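You operate a simulated robot arm through the tools that you are given. There is no shell and no other tool.

Carry out the task below with a simulated robot arm. There is one attempt and no reset: what you move stays moved.

## Task
Change the bracket bench over: sliding stop to two, force knob to two, tilt knob to three.
Fine: free the swing latch first and lock it again last. Where these are worked on the way, their far stop is far enough and under half their travel is too little: swing latch.

The check looks at the end state, three seconds after you hand in, the way a careful person would. Anything else that was tipped, shoved, dropped, spilled or broken makes it a failure.

## Robot
A 7-joint arm with a two-finger parallel gripper, fixed in place. Base frame: the origin is on the floor under the middle of its stand, x ahead of it, y to its left, z up; the work surface is at about z = 0.88. Readings come in m, degrees, newtons and seconds.
It reaches about 1.147 m from its shoulder. Its first joint turns from -166.0 to 166.0 degrees. Payload 3.43 kg.
The TCP is the grasp point between the finger pads, 0.03 m short of the fingertips. In the tool frame z runs along the fingers and y along their closing line. The gripper opens to 0.094 m. The fingers are 0.028 m wide and 0.01 m thick; the gripper's body (0.05 by 0.096 m) begins 0.055 m behind the TCP.
Orientation is that of the tool frame in the base frame, as a unit quaternion [x, y, z, w]. With the fingers straight down and closing along the base's y, the tool's x points along the base's -x, its y along +y and its z along -z.

## Interface
- The arm moves only by the tool apply_moves. Its argument "series" is a list of rows, each a list of 7 numbers: the shift along the base's x, y, z in units of 150 mm (1.0 is 150 mm), then the turn, a rotation vector about the base's x, y, z in units of 60 degrees (1.0 is 60 degrees), then the gripper command, from -1 (shut) to 1 (fully open), values between in proportion. In form: [[dx, dy, dz, rx, ry, rz, jaw], ...]. A call has 1 to 20 rows; each row is the pose to reach, as a shift and turn from the pose commanded when the call began. A call with a number of a shift or a turn outside -1 to 1 is refused whole. Each row takes 0.2 s and may step no farther than 0.05 m and 8.6 degrees from the row before; otherwise, or with a gripper value out of range, the whole call is refused. Where a pose cannot be reached the arm comes as near as it can. A force on the tool above 40 N (or 10 N above the force at the start of the call, whichever is more), or a blocked arm, ends the call early, and 0.2 s more pass. Each finger travels about 0.045 m/s and halts on what it meets, pressing with about 29 N; the grip force reading is that of the motor and also rises with nothing between the fingers. The clock runs only during rows and for 0.2 s after the last one: add rows that repeat a pose to give the fingers time. It gives the time, the measured TCP pose, the force on the tool (base axes), the opening and the grip force at its end, in the units of the frame above (readings bear some noise), with the torque about the TCP (base axes, N m) and any sound that the robot's microphone picked up.
- Cameras (640 x 400 px; columns grow to the right, rows downward): "scene" is fixed at [0.0518, 0.5074, 1.4843]; the picture's right is [-0.52, -0.86, 0.00], its down [-0.49, 0.30, -0.82] and it looks along [0.70, -0.42, -0.57] (base axes); focal length 335 px, centre (320, 200). "wrist" rides on the gripper at [0.076, 0.014, -0.103] in the tool frame; the picture's right is [-0.18, 0.98, 0.00], its down [-0.75, -0.14, -0.64] and it looks along [-0.63, -0.12, 0.77] (tool axes); focal length 243 px, centre (320, 200). There is no depth. A picture from a camera that has moved, and an enlarged one, comes with that camera's place and axes in the base frame and with its lens. The place of the scene camera against the robot may be out by one fixed shift of up to 0.012 m in any direction.
- capture(camera): a new picture of that camera. It takes no simulated time.
- close_up(camera, box): a new picture of the part [left, top, right, bottom] of that camera's present view, enlarged. It takes no simulated time.
- job_done(): hands the job in; it is judged then, once.

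Places have to be worked out from the pictures, the camera data and where the tool is seen. Open the gripper and draw the arm clear of the work before you hand the job in, unless the task says otherwise.

The tools are called after "Call:" by a JSON object that holds its "method" and its "body". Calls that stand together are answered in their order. apply_moves: Moves the arm, as the interface text tells. Its arguments: {"type":"object","properties":{"series":{"type":"array"}},"required":["series"]} The other tools are called the same way: capture (camera) takes a picture; close_up (camera, box) takes an enlarged picture of a part of a camera's view; job_done () hands the job in.

At the start:

```text
time: 0.0
tcp_pos: [0.4922, 0.3023, 1.2549]
tool_rot: [0.0, 1.0, 0.0, -0.001]
force: [0.0, 0.0, 0.8]
ft_torque: [0.01, -0.01, -0.01]
grip_width: 0.094
finger_force: 0.1
```

scene: 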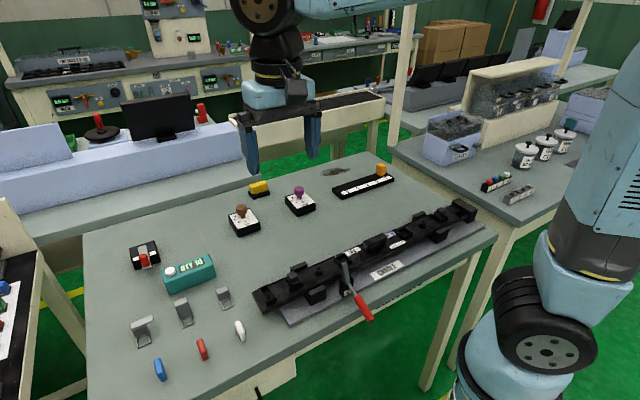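
wrist: 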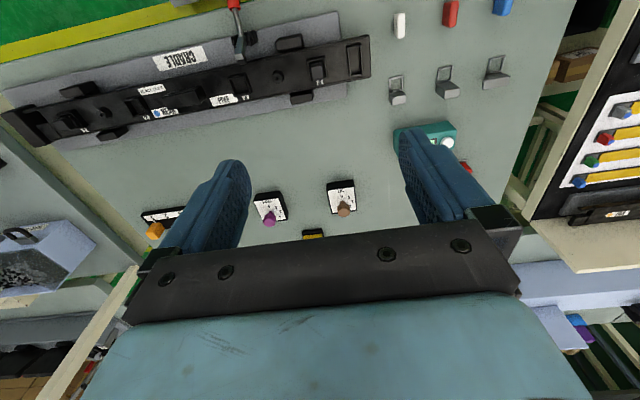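

I start by looking closely at the bench from both cameras to identify the controls.

Call:
{"method": "close_up", "body": {"camera": "scene", "box": [220, 150, 420, 275]}}

Call:
{"method": "close_up", "body": {"camera": "scene", "box": [110, 220, 270, 320]}}

Call:
{"method": "close_up", "body": {"camera": "scene", "box": [240, 190, 500, 350]}}

Call:
{"method": "close_up", "body": {"camera": "wrist", "box": [120, 150, 400, 325]}}

```text
3.20 times, centred on (320, 212) of scene
camera zoom: at [0.0518, 0.5074, 1.4843], right [-0.52, -0.86, 0.0], down [-0.49, 0.3, -0.82], along [0.7, -0.42, -0.57], focal length 1071 px, centre (320, 160)
```

zoom: 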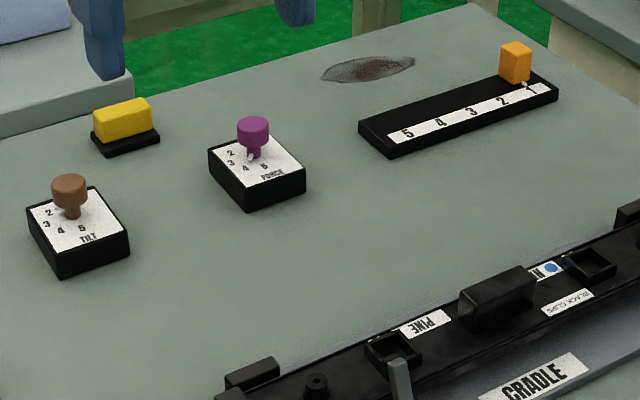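

```text
4.00 times, centred on (190, 270) of scene
camera zoom: at [0.0518, 0.5074, 1.4843], right [-0.52, -0.86, 0.0], down [-0.49, 0.3, -0.82], along [0.7, -0.42, -0.57], focal length 1338 px, centre (840, -80)
```

zoom: 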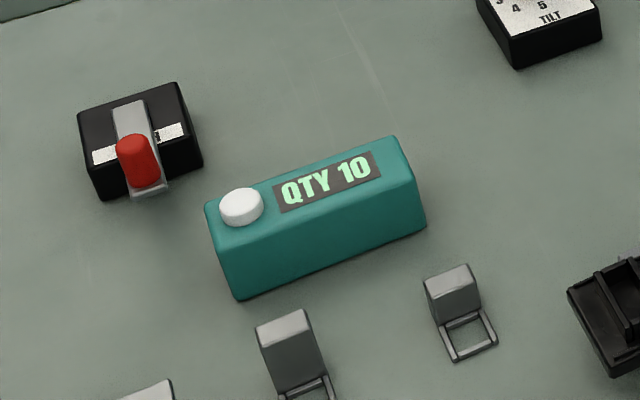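

```text
2.46 times, centred on (370, 270) of scene
camera zoom: at [0.0518, 0.5074, 1.4843], right [-0.52, -0.86, 0.0], down [-0.49, 0.3, -0.82], along [0.7, -0.42, -0.57], focal length 824 px, centre (197, 28)
```

zoom: 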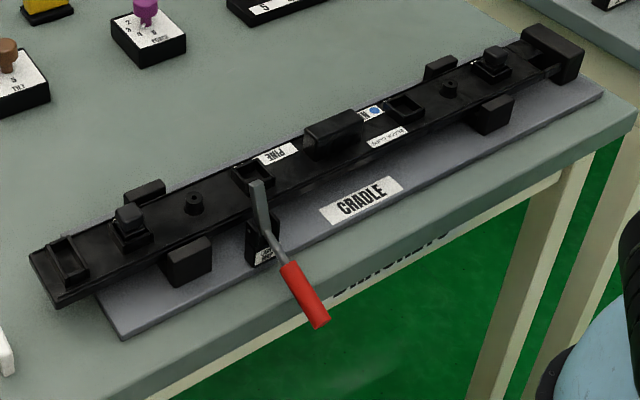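

```text
2.29 times, centred on (260, 238) of wrist
camera zoom: at [0.4146, 0.3159, 1.3559], right [0.18, 0.98, 0.0], down [0.75, -0.14, 0.64], along [0.63, -0.12, -0.77], focal length 555 px, centre (457, 114)
```

zoom: 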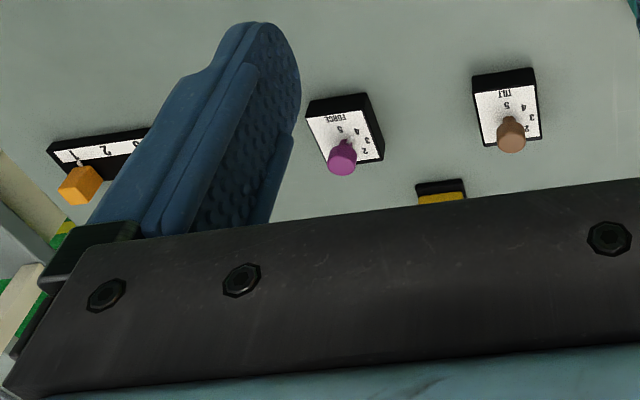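

I zoom further into each possible latch: the red-tabbed device, the cradle's red lever and the yellow block.

Call:
{"method": "close_up", "body": {"camera": "scene", "box": [120, 230, 184, 270]}}

Call:
{"method": "close_up", "body": {"camera": "scene", "box": [316, 240, 412, 300]}}

Call:
{"method": "close_up", "body": {"camera": "scene", "box": [220, 170, 316, 230]}}

Call:
{"method": "close_up", "body": {"camera": "scene", "box": [320, 155, 400, 205]}}

Call:
{"method": "close_up", "body": {"camera": "wrist", "box": [380, 80, 540, 180]}}

Call:
{"method": "close_up", "body": {"camera": "wrist", "box": [140, 0, 380, 150]}}

```text
10.00 times, centred on (152, 250) of scene
camera zoom: at [0.0518, 0.5074, 1.4843], right [-0.52, -0.86, 0.0], down [-0.49, 0.3, -0.82], along [0.7, -0.42, -0.57], focal length 3346 px, centre (2000, -300)
```

zoom: 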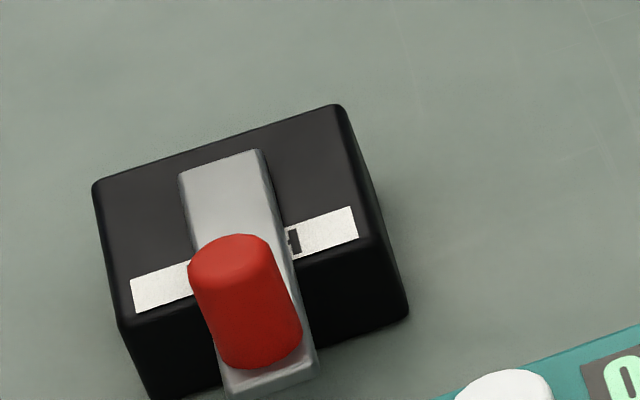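

```text
6.67 times, centred on (364, 270) of scene
camera zoom: at [0.0518, 0.5074, 1.4843], right [-0.52, -0.86, 0.0], down [-0.49, 0.3, -0.82], along [0.7, -0.42, -0.57], focal length 2230 px, centre (27, -267)
```

zoom: 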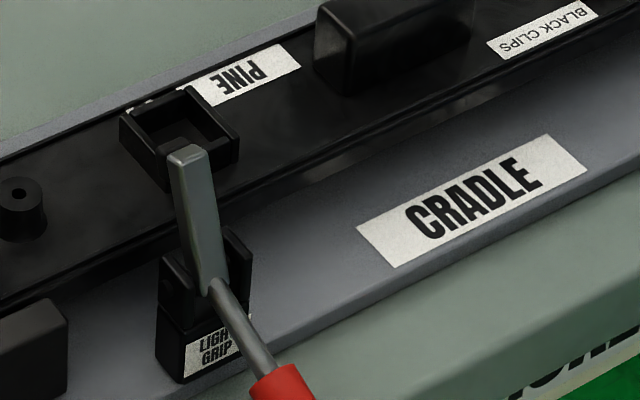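

```text
6.67 times, centred on (268, 200) of scene
camera zoom: at [0.0518, 0.5074, 1.4843], right [-0.52, -0.86, 0.0], down [-0.49, 0.3, -0.82], along [0.7, -0.42, -0.57], focal length 2230 px, centre (667, 200)
```

zoom: 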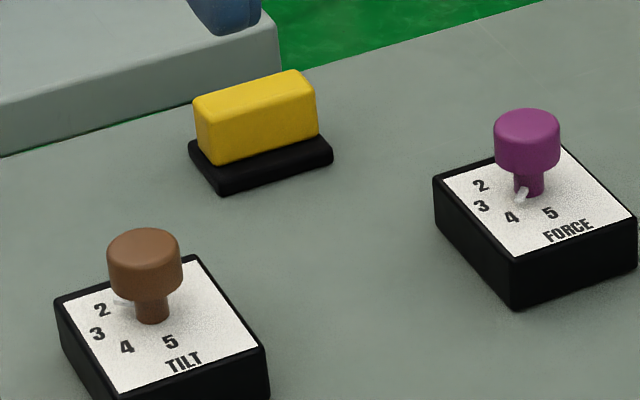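

```text
8.00 times, centred on (360, 180) of scene
camera zoom: at [0.0518, 0.5074, 1.4843], right [-0.52, -0.86, 0.0], down [-0.49, 0.3, -0.82], along [0.7, -0.42, -0.57], focal length 2677 px, centre (0, 360)
```

zoom: 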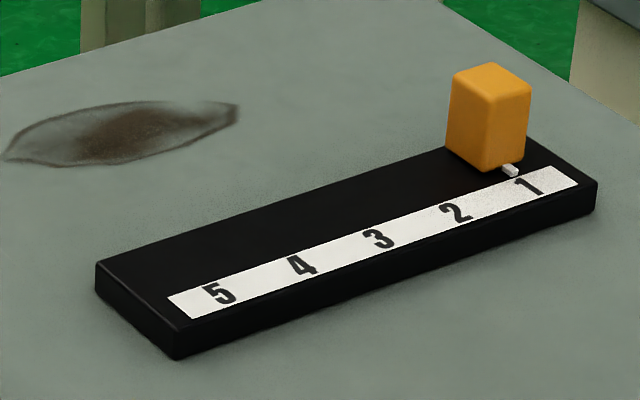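

```text
4.00 times, centred on (460, 130) of wrist
camera zoom: at [0.4146, 0.3159, 1.3559], right [0.18, 0.98, 0.0], down [0.75, -0.14, 0.64], along [0.63, -0.12, -0.77], focal length 970 px, centre (-240, 480)
```

zoom: 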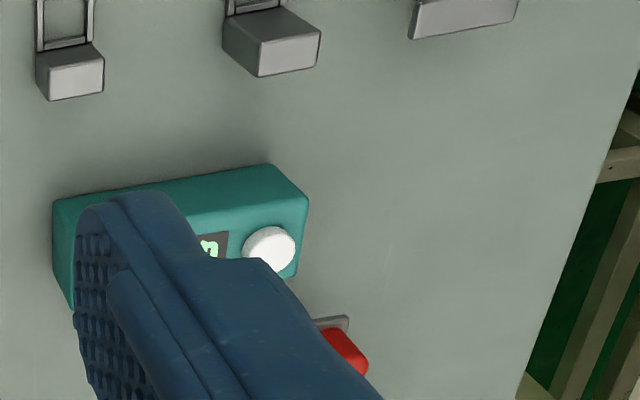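

```text
2.67 times, centred on (260, 75) of wrist
camera zoom: at [0.4146, 0.3159, 1.3559], right [0.18, 0.98, 0.0], down [0.75, -0.14, 0.64], along [0.63, -0.12, -0.77], focal length 647 px, centre (480, 533)
```

zoom: 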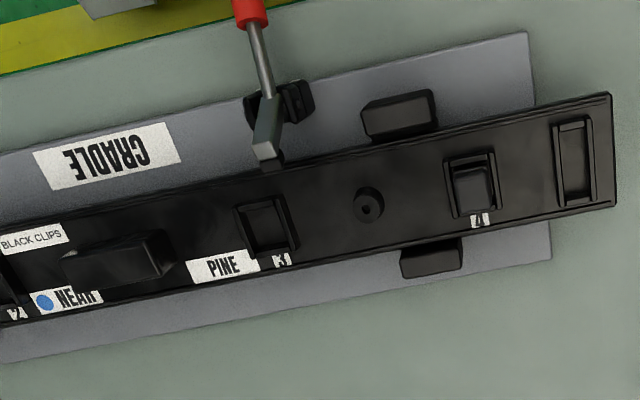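

The red-tabbed box (about x 0.73, y 0.57) looks like the swing latch: a grey swing arm with a red handle over a label strip. The red-handled clamp on the cradle is a different thing. I'll move the wrist camera closer to the latch to read it.

Call:
{"method": "apply_moves", "body": {"series": [[0.08, 0.247, -0.125, 0, 0, 0, 1], [0.167, 0.494, -0.25, 0, 0, 0, 1], [0.25, 0.74, -0.375, 0, 0, 0, 1], [0.333, 0.987, -0.5, 0, 0, 0, 1]]}}

Call:
{"method": "apply_moves", "body": {"series": [[0.08, 0.247, -0.125, 0, 0, 0, 1], [0.167, 0.494, -0.25, 0, 0, 0, 1], [0.25, 0.74, -0.375, 0, 0, 0, 1], [0.3, 0.987, -0.5, 0, 0, 0, 1]]}}

Call:
{"method": "capture", "body": {"camera": "wrist"}}

Call:
{"method": "capture", "body": {"camera": "scene"}}

```text
time: 1.0
tcp_pos: [0.5423, 0.4495, 1.1817]
tool_rot: [0.0, 1.0, 0.0, 0.0]
force: [-0.6, -0.8, 0.7]
ft_torque: [-0.01, 0.01, -0.01]
grip_width: 0.0938
finger_force: 0.1
```

```text
time: 2.0
tcp_pos: [0.5844, 0.5969, 1.1045]
tool_rot: [0.0, 1.0, 0.001, 0.0]
force: [-0.2, -0.8, 0.6]
ft_torque: [0.06, 0.03, 0.02]
grip_width: 0.0939
finger_force: 0.1
```

```text
taken
camera wrist: at [0.5085, 0.6109, 1.2067], right [0.18, 0.98, 0.0], down [0.75, -0.14, 0.64], along [0.63, -0.12, -0.77], focal length 243 px, centre (320, 200)
```

wrist: 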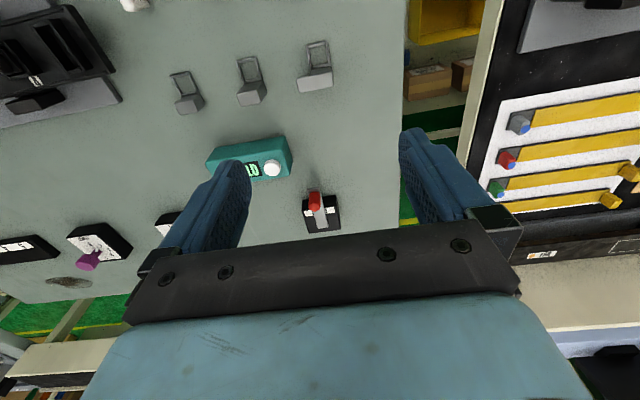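

```text
taken
```

scene: 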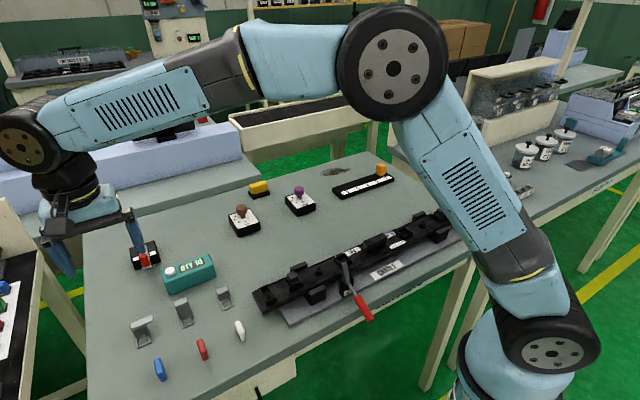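

Call:
{"method": "close_up", "body": {"camera": "wrist", "box": [280, 175, 360, 225]}}

Call:
{"method": "close_up", "body": {"camera": "wrist", "box": [50, 200, 210, 300]}}

```text
8.00 times, centred on (320, 200) of wrist
camera zoom: at [0.5085, 0.6109, 1.2067], right [0.18, 0.98, 0.0], down [0.75, -0.14, 0.64], along [0.63, -0.12, -0.77], focal length 1941 px, centre (320, 200)
```

zoom: 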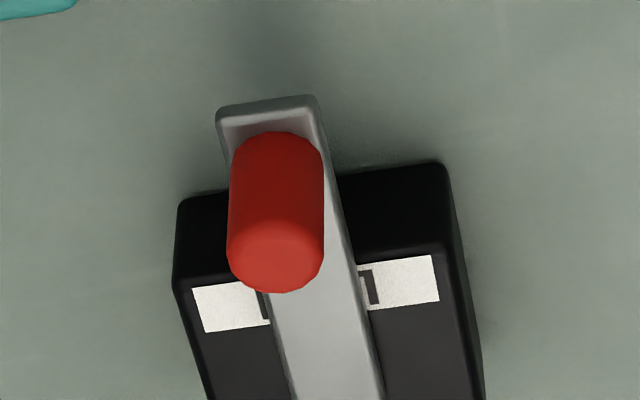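

```text
4.00 times, centred on (130, 250) of wrist
camera zoom: at [0.5085, 0.6109, 1.2067], right [0.18, 0.98, 0.0], down [0.75, -0.14, 0.64], along [0.63, -0.12, -0.77], focal length 970 px, centre (1080, 0)
```

zoom: 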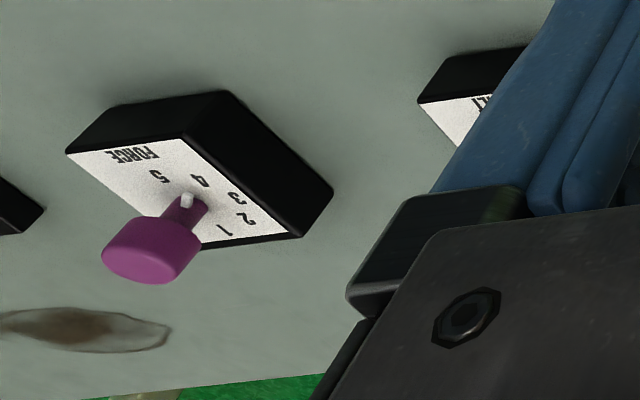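

The force knob's pointer is at 4. The latch box spans roughly x 0.76–0.82, y 0.53–0.59, with its arm pointing toward the robot and a handle at about (0.725, 0.562), top z ≈ 0.955. I'll go above the handle for a closer look at which way it can swing.

Call:
{"method": "apply_moves", "body": {"series": [[0.234, -0.058, -0.124, 0, 0, 0, 0.6], [0.468, -0.116, -0.248, 0, 0, 0, 0.4], [0.703, -0.175, -0.373, 0, 0, 0, 0.2], [0.937, -0.233, -0.497, 0, 0, 0, 0.2], [0.937, -0.233, -0.497, 0, 0, 0, 0.2]]}}

Call:
{"method": "capture", "body": {"camera": "wrist"}}

Call:
{"method": "close_up", "body": {"camera": "scene", "box": [100, 220, 196, 280]}}

```text
time: 3.2
tcp_pos: [0.7256, 0.5601, 1.0277]
tool_rot: [0.0, 1.0, 0.0, 0.0]
force: [-0.1, 0.0, 0.0]
ft_torque: [0.02, 0.0, 0.01]
grip_width: 0.0561
finger_force: 0.1
```

```text
taken
camera wrist: at [0.6497, 0.5735, 1.1301], right [0.18, 0.98, 0.0], down [0.75, -0.14, 0.64], along [0.63, -0.12, -0.77], focal length 243 px, centre (320, 200)
```

wrist: 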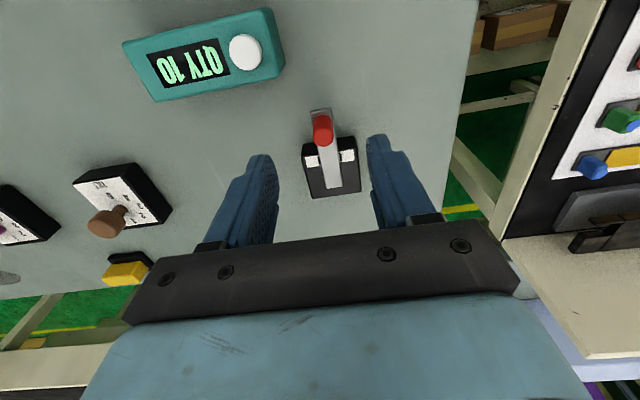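

```text
6.67 times, centred on (148, 250) of scene
camera zoom: at [0.0518, 0.5074, 1.4843], right [-0.52, -0.86, 0.0], down [-0.49, 0.3, -0.82], along [0.7, -0.42, -0.57], focal length 2230 px, centre (1467, -133)
```

zoom: 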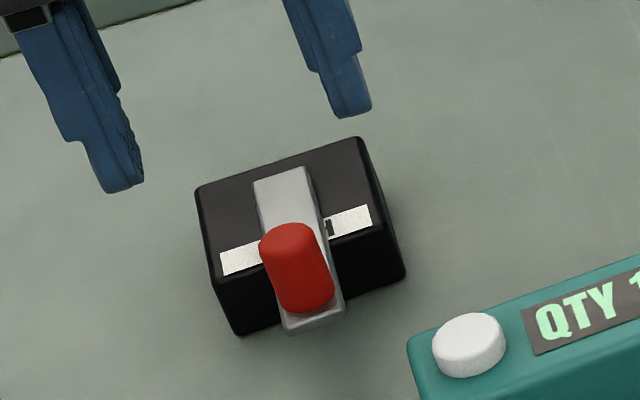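

Call:
{"method": "close_up", "body": {"camera": "wrist", "box": [272, 95, 400, 205]}}

Call:
{"method": "close_up", "body": {"camera": "wrist", "box": [70, 150, 180, 250]}}

```text
3.64 times, centred on (336, 150) of wrist
camera zoom: at [0.6497, 0.5735, 1.1301], right [0.18, 0.98, 0.0], down [0.75, -0.14, 0.64], along [0.63, -0.12, -0.77], focal length 882 px, centre (262, 382)
```

zoom: 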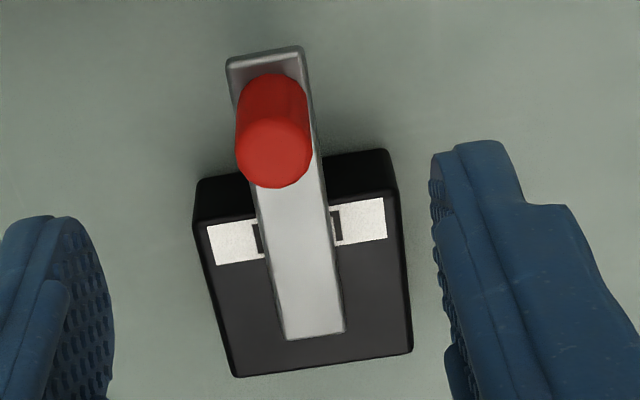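

```text
4.00 times, centred on (125, 200) of wrist
camera zoom: at [0.6497, 0.5735, 1.1301], right [0.18, 0.98, 0.0], down [0.75, -0.14, 0.64], along [0.63, -0.12, -0.77], focal length 970 px, centre (1100, 200)
```

zoom: 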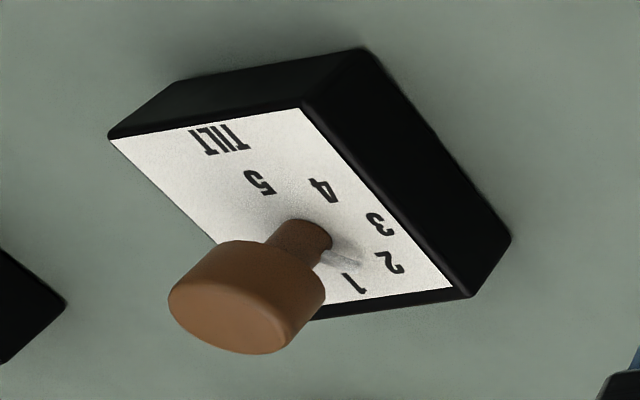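

The tilt knob points at 2 and the latch handle is about (0.73, 0.561) with its top near z 0.953; the arm's pivot appears near the box centre (≈0.793, 0.561). I'll lower the open fingers on either side of the handle, then check.

Call:
{"method": "apply_moves", "body": {"series": [[0.02, 0.007, -0.2, 0, 0, 0, 0.2], [0.03, 0.007, -0.4, 0, 0, 0, 0.2], [0.03, 0.007, -0.47, 0, 0, 0, 0.2], [0.03, 0.007, -0.47, 0, 0, 0, 0.2]]}}

Call:
{"method": "capture", "body": {"camera": "wrist"}}

Call:
{"method": "close_up", "body": {"camera": "scene", "box": [100, 220, 196, 280]}}

```text
time: 4.2
tcp_pos: [0.7303, 0.5643, 0.9599]
tool_rot: [-0.001, 1.0, 0.0, 0.0]
force: [-0.7, 0.1, -0.8]
ft_torque: [0.01, -0.02, 0.0]
grip_width: 0.0566
finger_force: 0.0
```

```text
taken
camera wrist: at [0.6547, 0.5783, 1.0613], right [0.18, 0.98, 0.0], down [0.75, -0.14, 0.64], along [0.63, -0.12, -0.77], focal length 243 px, centre (320, 200)
```

wrist: 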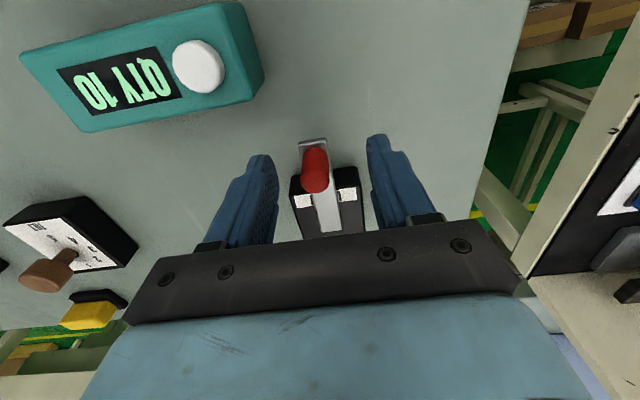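

```text
6.67 times, centred on (148, 250) of scene
camera zoom: at [0.0518, 0.5074, 1.4843], right [-0.52, -0.86, 0.0], down [-0.49, 0.3, -0.82], along [0.7, -0.42, -0.57], focal length 2230 px, centre (1467, -133)
```

zoom: 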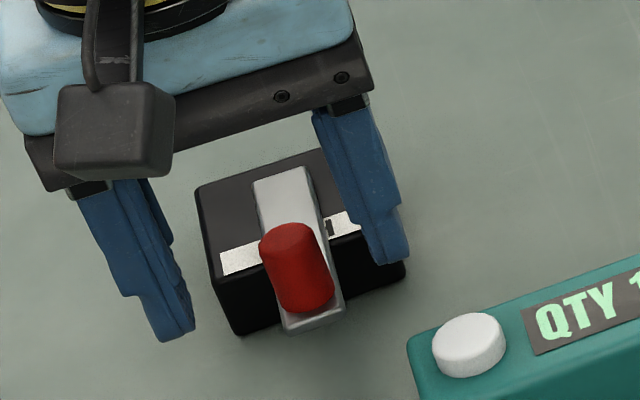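

Call:
{"method": "close_up", "body": {"camera": "wrist", "box": [240, 110, 400, 240]}}

Call:
{"method": "close_up", "body": {"camera": "scene", "box": [114, 235, 178, 275]}}

```text
3.08 times, centred on (320, 175) of wrist
camera zoom: at [0.6547, 0.5783, 1.0613], right [0.18, 0.98, 0.0], down [0.75, -0.14, 0.64], along [0.63, -0.12, -0.77], focal length 746 px, centre (320, 277)
```

zoom: 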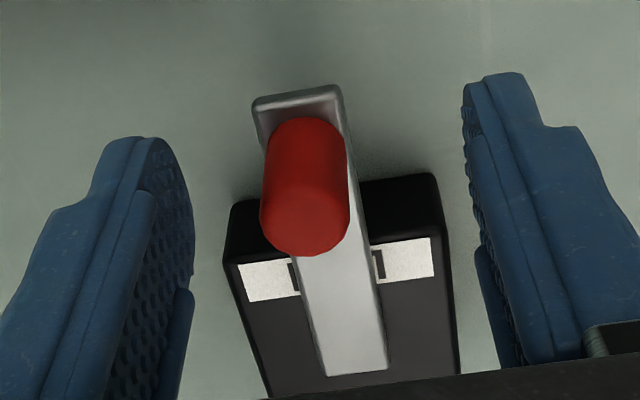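

```text
10.00 times, centred on (146, 255) of scene
camera zoom: at [0.0518, 0.5074, 1.4843], right [-0.52, -0.86, 0.0], down [-0.49, 0.3, -0.82], along [0.7, -0.42, -0.57], focal length 3346 px, centre (2060, -350)
```

zoom: 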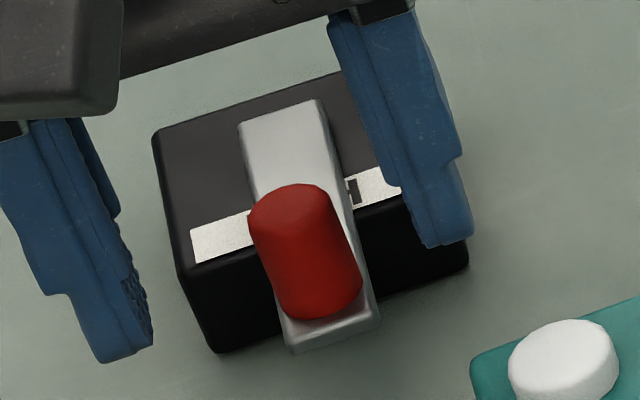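

The handle sits nearly centred between the fingers. I'll narrow the fingers to a loose fork of about 24 mm, then nudge a little toward +y and watch the force.

Call:
{"method": "apply_moves", "body": {"series": [[0, -0.01, 0, 0, 0, 0, -0.1], [0, -0.01, 0, 0, 0, 0, -0.3], [0, -0.01, 0, 0, 0, 0, -0.49], [0, -0.01, 0, 0, 0, 0, -0.49]]}}

Call:
{"method": "apply_moves", "body": {"series": [[0, 0.03, 0, 0, 0, 0, -0.49], [0, 0.06, 0, 0, 0, 0, -0.49], [0, 0.08, 0, 0, 0, 0, -0.49], [0, 0.08, 0, 0, 0, 0, -0.49]]}}

Call:
{"method": "close_up", "body": {"camera": "wrist", "box": [240, 110, 400, 240]}}

```text
time: 5.2
tcp_pos: [0.7319, 0.5626, 0.9593]
tool_rot: [0.001, 1.0, 0.0, 0.0]
force: [-0.2, 0.5, 0.3]
ft_torque: [0.03, 0.0, -0.01]
grip_width: 0.0242
finger_force: 0.0
```

```text
time: 6.2
tcp_pos: [0.7316, 0.5731, 0.9586]
tool_rot: [0.0, 1.0, 0.0, 0.0]
force: [0.1, 1.1, 0.5]
ft_torque: [-0.05, 0.0, 0.0]
grip_width: 0.0241
finger_force: 1.0
```

```text
3.08 times, centred on (320, 175) of wrist
camera zoom: at [0.6551, 0.5878, 1.0609], right [0.18, 0.98, 0.0], down [0.75, -0.14, 0.64], along [0.63, -0.12, -0.77], focal length 746 px, centre (320, 277)
```

zoom: 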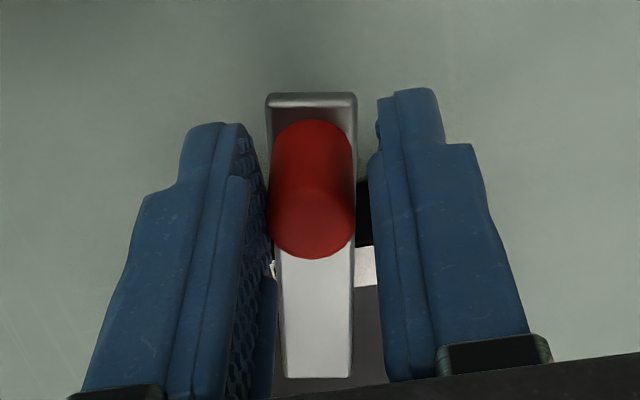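

The arm is yielding toward +y with about 1 N only, so that way swings. I check from the scene before continuing along the arc.

Call:
{"method": "close_up", "body": {"camera": "scene", "box": [114, 235, 178, 275]}}

```text
10.00 times, centred on (146, 255) of scene
camera zoom: at [0.0518, 0.5074, 1.4843], right [-0.52, -0.86, 0.0], down [-0.49, 0.3, -0.82], along [0.7, -0.42, -0.57], focal length 3346 px, centre (2060, -350)
```

zoom: 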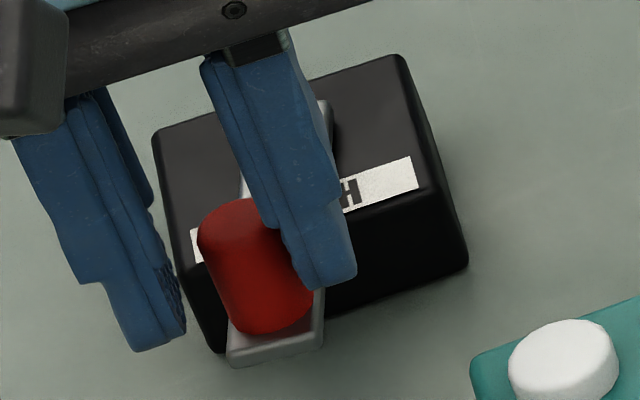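

The label now reads "…H" (LATCH), so this is the swing latch and it swings toward +y freely. I continue along the arc around the pivot (≈0.792, 0.5615), turning the tool with it.

Call:
{"method": "apply_moves", "body": {"series": [[0.0153, 0.0547, 0, 0, 0, -0.133, -0.49], [0.038, 0.1067, 0, 0, 0, -0.267, -0.49], [0.068, 0.1547, 0, 0, 0, -0.4, -0.49], [0.1047, 0.198, 0, 0, 0, -0.533, -0.49], [0.1467, 0.236, 0, 0, 0, -0.667, -0.49], [0.1467, 0.236, 0, 0, 0, -0.667, -0.49]]}}

Call:
{"method": "capture", "body": {"camera": "wrist"}}

Call:
{"method": "close_up", "body": {"camera": "scene", "box": [98, 225, 178, 275]}}

```text
time: 7.6
tcp_pos: [0.7509, 0.6096, 0.9589]
tool_rot: [0.343, 0.939, -0.001, 0.001]
force: [-1.1, -0.9, -0.3]
ft_torque: [-0.01, -0.01, 0.0]
grip_width: 0.0239
finger_force: 0.0
```

```text
taken
camera wrist: at [0.7027, 0.6698, 1.0602], right [0.77, 0.63, 0.0], down [0.49, -0.59, 0.64], along [0.41, -0.5, -0.77], focal length 243 px, centre (320, 200)
```

wrist: 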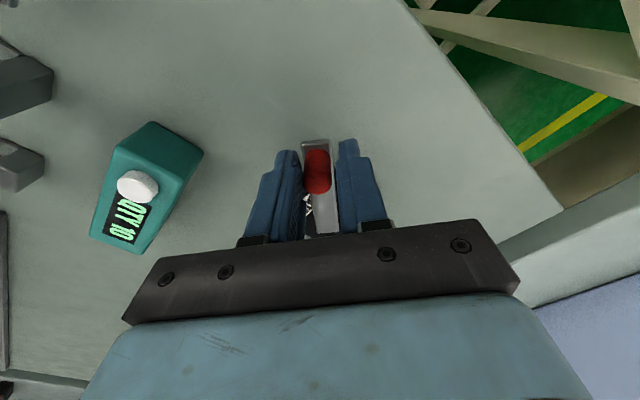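

```text
8.00 times, centred on (138, 250) of scene
camera zoom: at [0.0518, 0.5074, 1.4843], right [-0.52, -0.86, 0.0], down [-0.49, 0.3, -0.82], along [0.7, -0.42, -0.57], focal length 2677 px, centre (1776, -200)
```

zoom: 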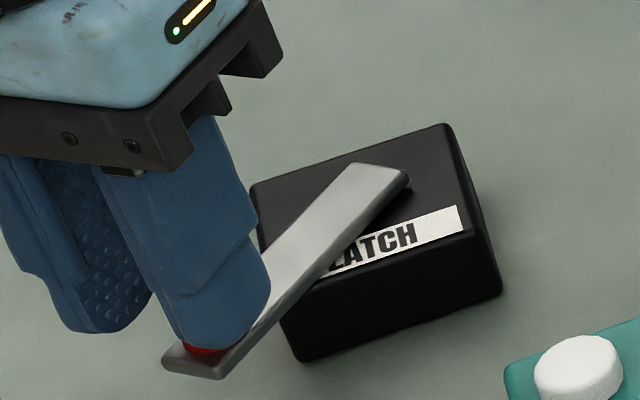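

The latch has swung about 48° without resistance. I continue along the arc in smaller portions to find its far stop.

Call:
{"method": "apply_moves", "body": {"series": [[0.0467, 0.032, 0, 0, 0, -0.133, -0.49], [0.098, 0.0573, 0, 0, 0, -0.267, -0.49], [0.151, 0.0747, 0, 0, 0, -0.4, -0.49], [0.151, 0.0747, 0, 0, 0, -0.4, -0.49]]}}

Call:
{"method": "close_up", "body": {"camera": "scene", "box": [98, 225, 178, 275]}}

Call:
{"method": "close_up", "body": {"camera": "wrist", "box": [240, 110, 400, 240]}}

```text
time: 8.6
tcp_pos: [0.7755, 0.6216, 0.9596]
tool_rot: [0.531, 0.847, 0.0, 0.001]
force: [-0.1, 0.1, 0.8]
ft_torque: [0.01, -0.05, 0.01]
grip_width: 0.0241
finger_force: 0.0
```

```text
8.00 times, centred on (138, 250) of scene
camera zoom: at [0.0518, 0.5074, 1.4843], right [-0.52, -0.86, 0.0], down [-0.49, 0.3, -0.82], along [0.7, -0.42, -0.57], focal length 2677 px, centre (1776, -200)
```

zoom: 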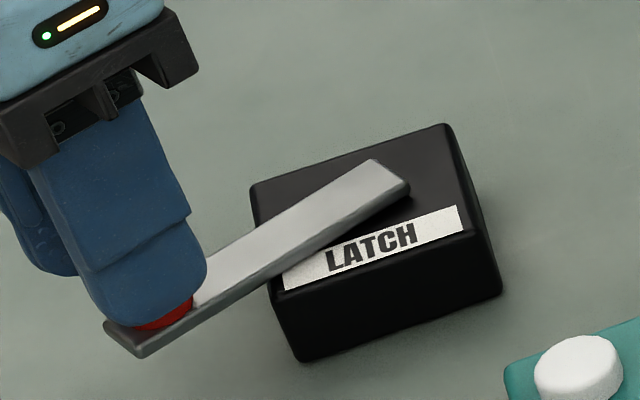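

```text
3.08 times, centred on (320, 175) of wrist
camera zoom: at [0.7552, 0.6953, 1.0609], right [0.96, 0.26, 0.0], down [0.2, -0.74, 0.64], along [0.17, -0.62, -0.77], focal length 746 px, centre (320, 277)
```

zoom: 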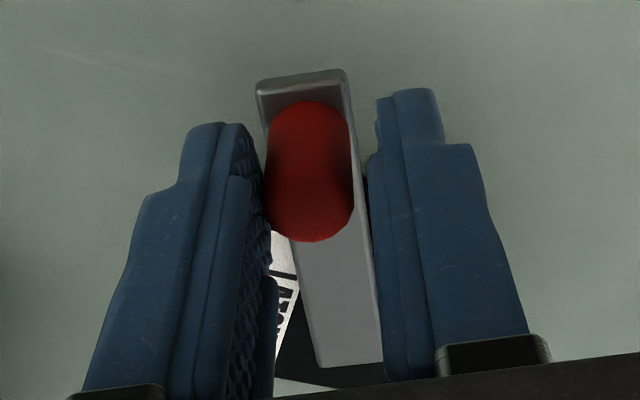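

Still no stop. I continue a further two steps along the arc.

Call:
{"method": "apply_moves", "body": {"series": [[0.056, 0.01, 0, 0, 0, -0.133, -0.49], [0.113, 0.0127, 0, 0, 0, -0.267, -0.49], [0.113, 0.0127, 0, 0, 0, -0.267, -0.49]]}}

Call:
{"method": "close_up", "body": {"camera": "scene", "box": [98, 225, 178, 275]}}

Call:
{"method": "close_up", "body": {"camera": "wrist", "box": [240, 110, 400, 240]}}

```text
time: 9.4
tcp_pos: [0.7927, 0.6229, 0.9586]
tool_rot: [0.644, 0.765, 0.0, -0.001]
force: [0.1, -1.1, 0.7]
ft_torque: [0.01, 0.01, -0.02]
grip_width: 0.0239
finger_force: 0.1
```

```text
8.00 times, centred on (138, 250) of scene
camera zoom: at [0.0518, 0.5074, 1.4843], right [-0.52, -0.86, 0.0], down [-0.49, 0.3, -0.82], along [0.7, -0.42, -0.57], focal length 2677 px, centre (1776, -200)
```

zoom: 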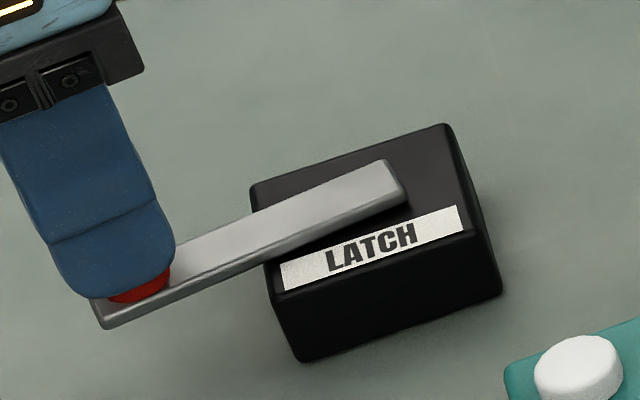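

```text
3.08 times, centred on (320, 175) of wrist
camera zoom: at [0.7937, 0.7003, 1.0613], right [1.0, -0.01, 0.0], down [-0.01, -0.77, 0.64], along [-0.01, -0.64, -0.77], focal length 746 px, centre (320, 277)
```

zoom: 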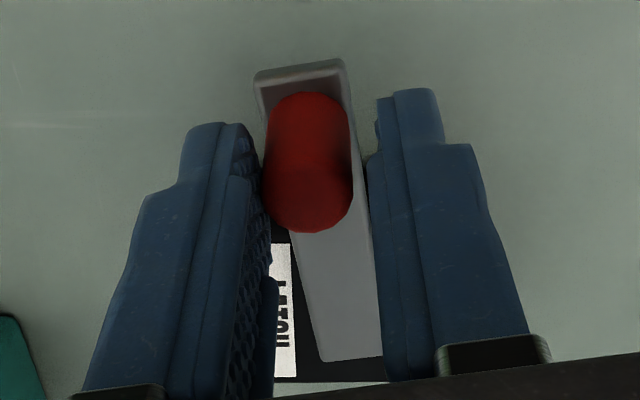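

The arm has passed about 88° with no stop yet. I go a little further to look for the far stop.

Call:
{"method": "apply_moves", "body": {"series": [[0.06, 0.014, 0, 0, 0, -0.133, -0.49], [0.118, 0.0, 0, 0, 0, -0.267, -0.49], [0.118, 0.0, 0, 0, 0, -0.267, -0.49]]}}

Call:
{"method": "close_up", "body": {"camera": "scene", "box": [98, 225, 178, 275]}}

Call:
{"method": "close_up", "body": {"camera": "wrist", "box": [240, 110, 400, 240]}}

```text
time: 10.2
tcp_pos: [0.8076, 0.6238, 0.9605]
tool_rot: [0.744, 0.668, 0.0, -0.001]
force: [-17.8, -1.6, -1.4]
ft_torque: [-0.15, 0.44, 0.05]
grip_width: 0.0339
finger_force: 8.4
```

```text
8.00 times, centred on (138, 250) of scene
camera zoom: at [0.0518, 0.5074, 1.4843], right [-0.52, -0.86, 0.0], down [-0.49, 0.3, -0.82], along [0.7, -0.42, -0.57], focal length 2677 px, centre (1776, -200)
```

zoom: 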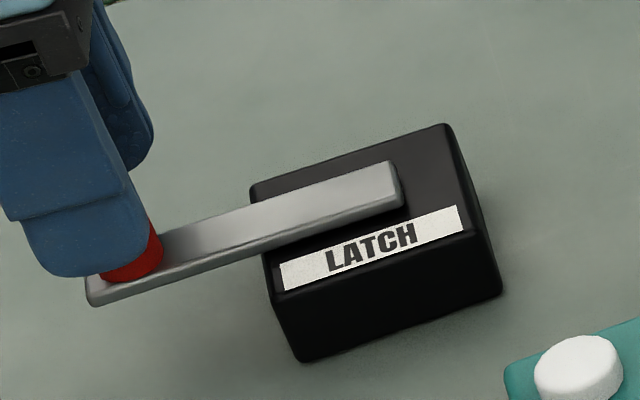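

```text
3.08 times, centred on (320, 175) of wrist
camera zoom: at [0.8313, 0.6972, 1.0617], right [0.96, -0.29, 0.0], down [-0.22, -0.73, 0.64], along [-0.19, -0.61, -0.77], focal length 746 px, centre (320, 277)
```

zoom: 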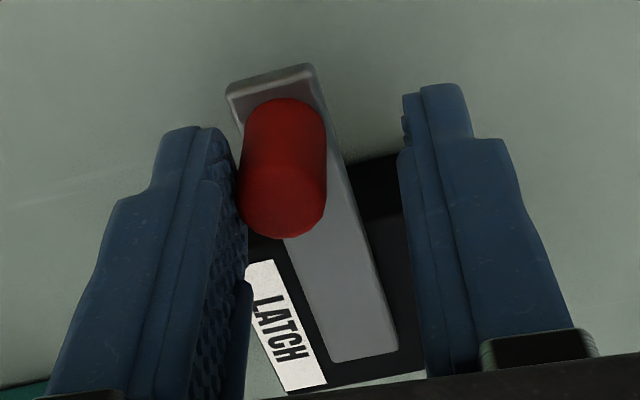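

A clear stop: 18 N with the arm at 90° to its locked position, square to the box. I back off slightly, open the fingers and lift straight up.

Call:
{"method": "apply_moves", "body": {"series": [[-0.07, 0.0, 0, 0, 0, 0.0, -0.3], [-0.09, 0.0, 0, 0, 0, 0.0, -0.1], [-0.09, 0.0, 0.2, 0, 0, 0, 0.0], [-0.09, 0.0, 0.5, 0, 0, 0, 0.0], [-0.09, 0.0, 0.8, 0, 0, 0, 0.0], [-0.09, 0.0, 0.95, 0, 0, 0, 0.0]]}}

Call:
{"method": "close_up", "body": {"camera": "scene", "box": [98, 225, 178, 275]}}

Call:
{"method": "capture", "body": {"camera": "wrist"}}

```text
time: 11.6
tcp_pos: [0.7963, 0.6247, 1.1012]
tool_rot: [0.744, 0.669, 0.0, -0.001]
force: [0.0, 0.2, 0.7]
ft_torque: [-0.05, 0.01, -0.01]
grip_width: 0.0471
finger_force: 0.0
```

```text
8.00 times, centred on (138, 250) of scene
camera zoom: at [0.0518, 0.5074, 1.4843], right [-0.52, -0.86, 0.0], down [-0.49, 0.3, -0.82], along [0.7, -0.42, -0.57], focal length 2677 px, centre (1776, -200)
```

zoom: 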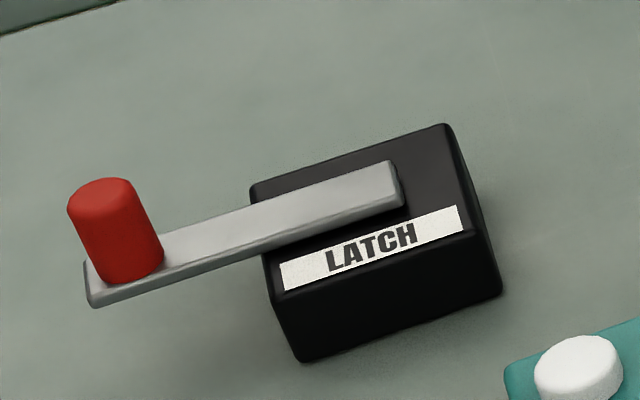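

```text
taken
camera wrist: at [0.818, 0.6983, 1.2025], right [0.96, -0.29, 0.0], down [-0.22, -0.73, 0.64], along [-0.19, -0.62, -0.77], focal length 243 px, centre (320, 200)
```

wrist: 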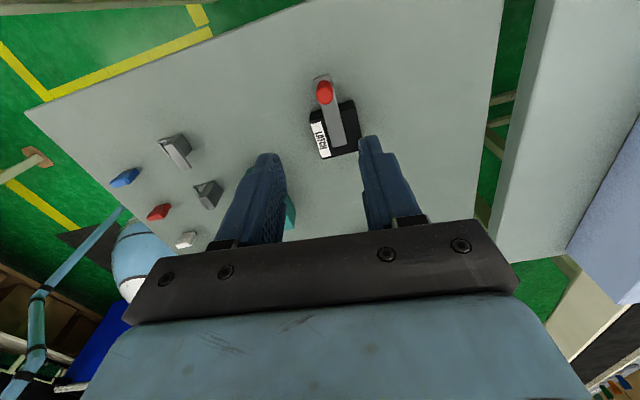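

The latch is at its far stop. Next I turn the tool back upright and travel over to view the tilt knob's dial.

Call:
{"method": "apply_moves", "body": {"series": [[-0.05, -0.16, 0, 0, 0, 0.133, 0.0], [-0.1, -0.32, 0, 0, 0, 0.267, 0.2], [-0.15, -0.48, 0, 0, 0, 0.4, 0.4], [-0.2, -0.64, 0, 0, 0, 0.533, 0.6], [-0.27, -0.8, 0, 0, 0, 0.667, 0.6], [-0.33, -0.967, 0, 0, 0, 0.8, 0.6]]}}

Call:
{"method": "apply_moves", "body": {"series": [[-0.07, -0.16, 0, 0, 0, 0.133, 0.6], [-0.14, -0.32, -0.1, 0, 0, 0.267, 0.6], [-0.21, -0.48, -0.2, 0, 0, 0.4, 0.6], [-0.28, -0.64, -0.3, 0, 0, 0.533, 0.6], [-0.35, -0.8, -0.4, 0, 0, 0.667, 0.6], [-0.42, -0.93, -0.46, 0, 0, 0.8, 0.6]]}}

Call:
{"method": "capture", "body": {"camera": "wrist"}}

```text
time: 13.0
tcp_pos: [0.7465, 0.4787, 1.1003]
tool_rot: [0.406, 0.914, -0.001, -0.001]
force: [-0.6, 0.3, -0.9]
ft_torque: [-0.04, -0.01, -0.01]
grip_width: 0.0753
finger_force: 0.0
```

```text
time: 14.4
tcp_pos: [0.6847, 0.3395, 1.0303]
tool_rot: [0.0, 1.0, 0.0, -0.001]
force: [-0.6, 0.7, 0.1]
ft_torque: [-0.04, 0.0, 0.03]
grip_width: 0.0752
finger_force: 0.1
```

```text
taken
camera wrist: at [0.6084, 0.3536, 1.1321], right [0.18, 0.98, 0.0], down [0.75, -0.14, 0.64], along [0.63, -0.12, -0.77], focal length 243 px, centre (320, 200)
```

wrist: 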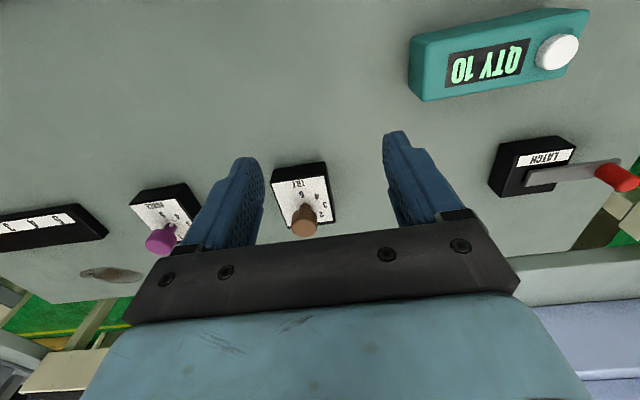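

Call:
{"method": "close_up", "body": {"camera": "wrist", "box": [256, 150, 352, 250]}}

Call:
{"method": "close_up", "body": {"camera": "scene", "box": [212, 190, 276, 240]}}

Call:
{"method": "close_up", "body": {"camera": "scene", "box": [268, 170, 332, 220]}}

```text
4.00 times, centred on (304, 200) of wrist
camera zoom: at [0.6084, 0.3536, 1.1321], right [0.18, 0.98, 0.0], down [0.75, -0.14, 0.64], along [0.63, -0.12, -0.77], focal length 970 px, centre (384, 200)
```

zoom: 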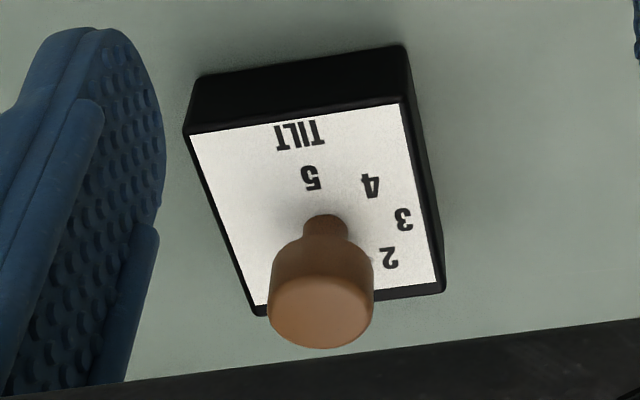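

```text
8.00 times, centred on (244, 215) of scene
camera zoom: at [0.0518, 0.5074, 1.4843], right [-0.52, -0.86, 0.0], down [-0.49, 0.3, -0.82], along [0.7, -0.42, -0.57], focal length 2677 px, centre (928, 80)
```

zoom: 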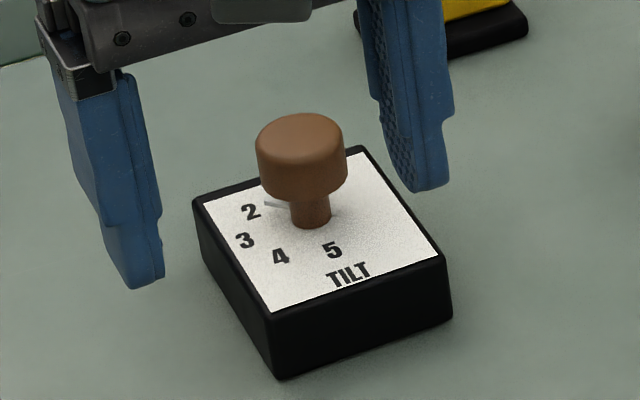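

```text
8.00 times, centred on (300, 195) of scene
camera zoom: at [0.0518, 0.5074, 1.4843], right [-0.52, -0.86, 0.0], down [-0.49, 0.3, -0.82], along [0.7, -0.42, -0.57], focal length 2677 px, centre (480, 240)
```

zoom: 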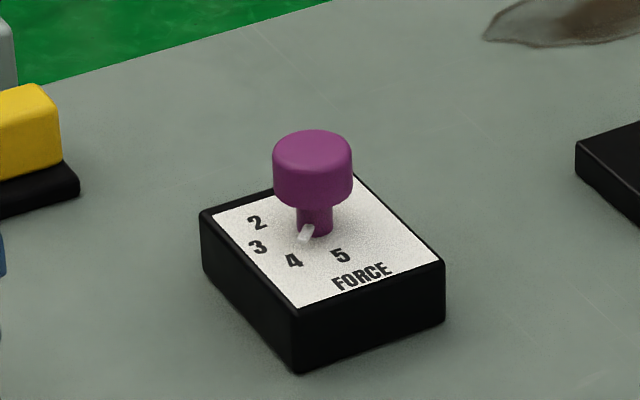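

From the wrist view the tilt knob's axis is at about (0.798, 0.300), dial top z ≈ 0.910, cap z ≈ 0.925–0.945, with dial numbers at 45° spacing (3 lies toward +y, 2 at 45°, 4 at 135°). I move above the knob and check alignment.

Call:
{"method": "apply_moves", "body": {"series": [[0.19, -0.063, -0.0, 0, 0, 0, 0.4], [0.375, -0.127, -0.05, 0, 0, 0, 0.3], [0.56, -0.19, -0.1, 0, 0, 0, 0.3], [0.749, -0.253, -0.2, 0, 0, 0, 0.3], [0.749, -0.253, -0.2, 0, 0, 0, 0.3]]}}

Call:
{"method": "close_up", "body": {"camera": "wrist", "box": [230, 80, 410, 230]}}

Call:
{"method": "close_up", "body": {"camera": "scene", "box": [205, 185, 285, 245]}}

```text
time: 15.6
tcp_pos: [0.7995, 0.3006, 0.9997]
tool_rot: [0.0, 1.0, 0.0, 0.0]
force: [-0.4, 0.6, 0.0]
ft_torque: [-0.02, 0.01, 0.02]
grip_width: 0.0611
finger_force: 0.1
```

```text
2.67 times, centred on (320, 155) of wrist
camera zoom: at [0.7229, 0.315, 1.1026], right [0.18, 0.98, 0.0], down [0.75, -0.14, 0.64], along [0.63, -0.12, -0.77], focal length 647 px, centre (320, 320)
```

zoom: 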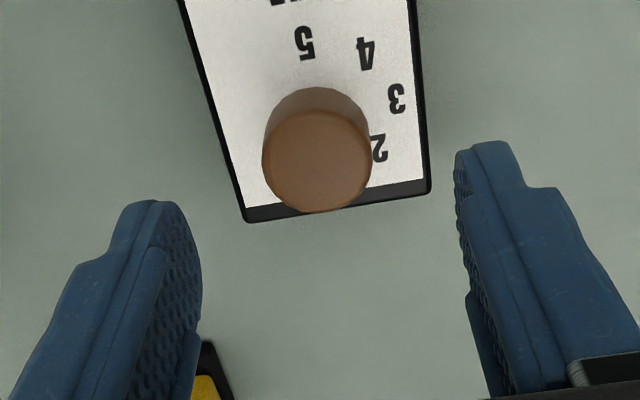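

```text
6.67 times, centred on (245, 215) of scene
camera zoom: at [0.0518, 0.5074, 1.4843], right [-0.52, -0.86, 0.0], down [-0.49, 0.3, -0.82], along [0.7, -0.42, -0.57], focal length 2230 px, centre (820, 100)
```

zoom: 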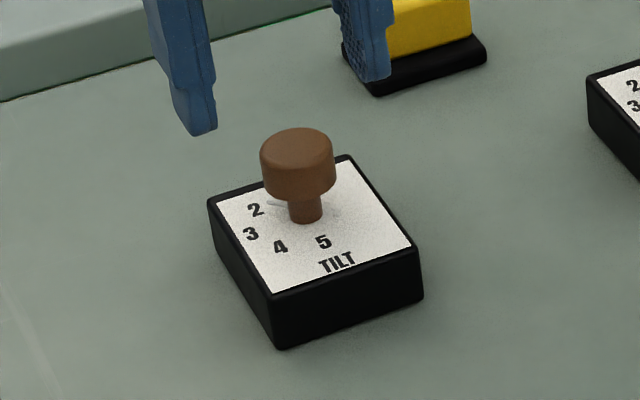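

The knob axis is confirmed at (0.799, 0.300) with the cap top at z ≈ 0.944, and the tool is right above it. I descend so the fingertips stay just above the pointer, and close on the cap.

Call:
{"method": "apply_moves", "body": {"series": [[0.003, -0.001, -0.17, 0, 0, 0, 0.2], [0.003, -0.001, -0.329, 0, 0, 0, 0.1], [0.003, -0.001, -0.329, 0, 0, 0, -0.2], [0.003, -0.001, -0.329, 0, 0, 0, -0.5], [0.003, -0.001, -0.329, 0, 0, 0, -0.7], [0.003, -0.001, -0.329, 0, 0, 0, -0.7]]}}

Call:
{"method": "close_up", "body": {"camera": "scene", "box": [205, 185, 285, 245]}}

Call:
{"method": "close_up", "body": {"camera": "wrist", "box": [230, 80, 410, 230]}}

```text
time: 17.0
tcp_pos: [0.7971, 0.3, 0.9521]
tool_rot: [0.001, 1.0, 0.0, 0.001]
force: [-0.3, -6.6, -0.6]
ft_torque: [-0.15, -0.52, 0.0]
grip_width: 0.0296
finger_force: 44.8
```

```text
6.67 times, centred on (245, 215) of scene
camera zoom: at [0.0518, 0.5074, 1.4843], right [-0.52, -0.86, 0.0], down [-0.49, 0.3, -0.82], along [0.7, -0.42, -0.57], focal length 2230 px, centre (820, 100)
```

zoom: 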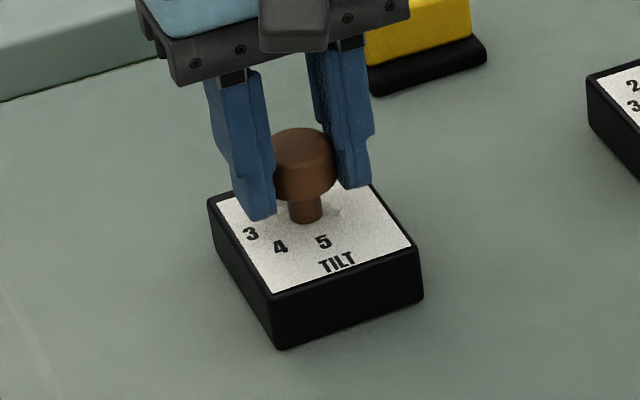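

```text
2.67 times, centred on (320, 155) of wrist
camera zoom: at [0.7212, 0.3141, 1.0544], right [0.19, 0.98, 0.0], down [0.75, -0.14, 0.64], along [0.63, -0.12, -0.77], focal length 647 px, centre (320, 320)
```

zoom: 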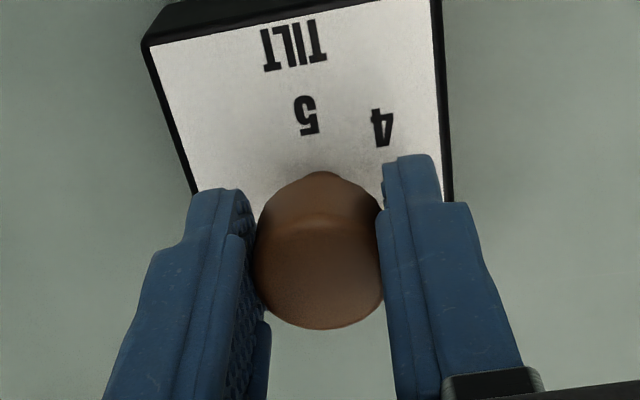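

The cap is gripped (29.6 mm). I rotate the knob +45° (counter-clockwise from above), from 2 toward 3.

Call:
{"method": "apply_moves", "body": {"series": [[0, 0, 0, 0, 0, 0.125, -0.7], [0, 0, 0, 0, 0, 0.25, -0.7], [0, 0, 0, 0, 0, 0.375, -0.7], [0, 0, 0, 0, 0, 0.5, -0.7], [0, 0, 0, 0, 0, 0.625, -0.7], [0, 0, 0, 0, 0, 0.75, -0.7], [0, 0, 0, 0, 0, 0.75, -0.7]]}}

Call:
{"method": "close_up", "body": {"camera": "scene", "box": [205, 185, 285, 245]}}

Call:
{"method": "close_up", "body": {"camera": "wrist", "box": [230, 80, 410, 230]}}

```text
time: 18.6
tcp_pos: [0.7984, 0.2979, 0.9522]
tool_rot: [-0.382, 0.924, 0.001, 0.0]
force: [14.5, -33.6, 1.1]
ft_torque: [-0.99, 0.06, -0.12]
grip_width: 0.0296
finger_force: 44.8
```

```text
6.67 times, centred on (245, 215) of scene
camera zoom: at [0.0518, 0.5074, 1.4843], right [-0.52, -0.86, 0.0], down [-0.49, 0.3, -0.82], along [0.7, -0.42, -0.57], focal length 2230 px, centre (820, 100)
```

zoom: 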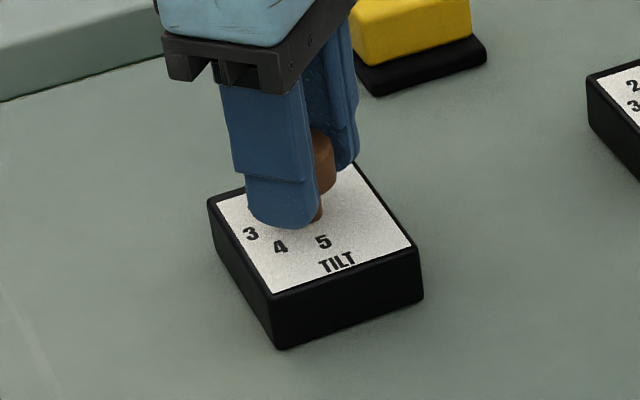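

```text
2.67 times, centred on (320, 155) of wrist
camera zoom: at [0.734, 0.2544, 1.0544], right [-0.56, 0.83, 0.0], down [0.63, 0.43, 0.64], along [0.53, 0.36, -0.77], focal length 647 px, centre (320, 320)
```

zoom: 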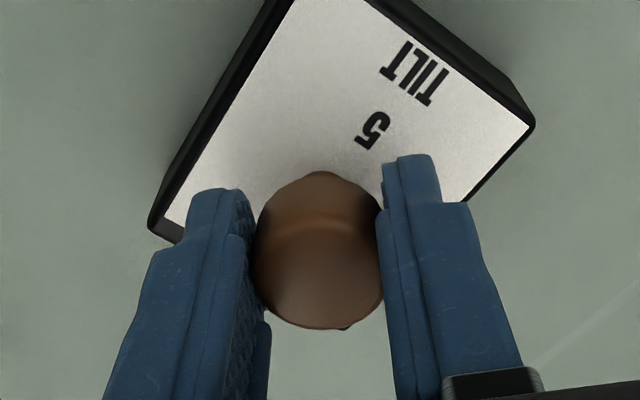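

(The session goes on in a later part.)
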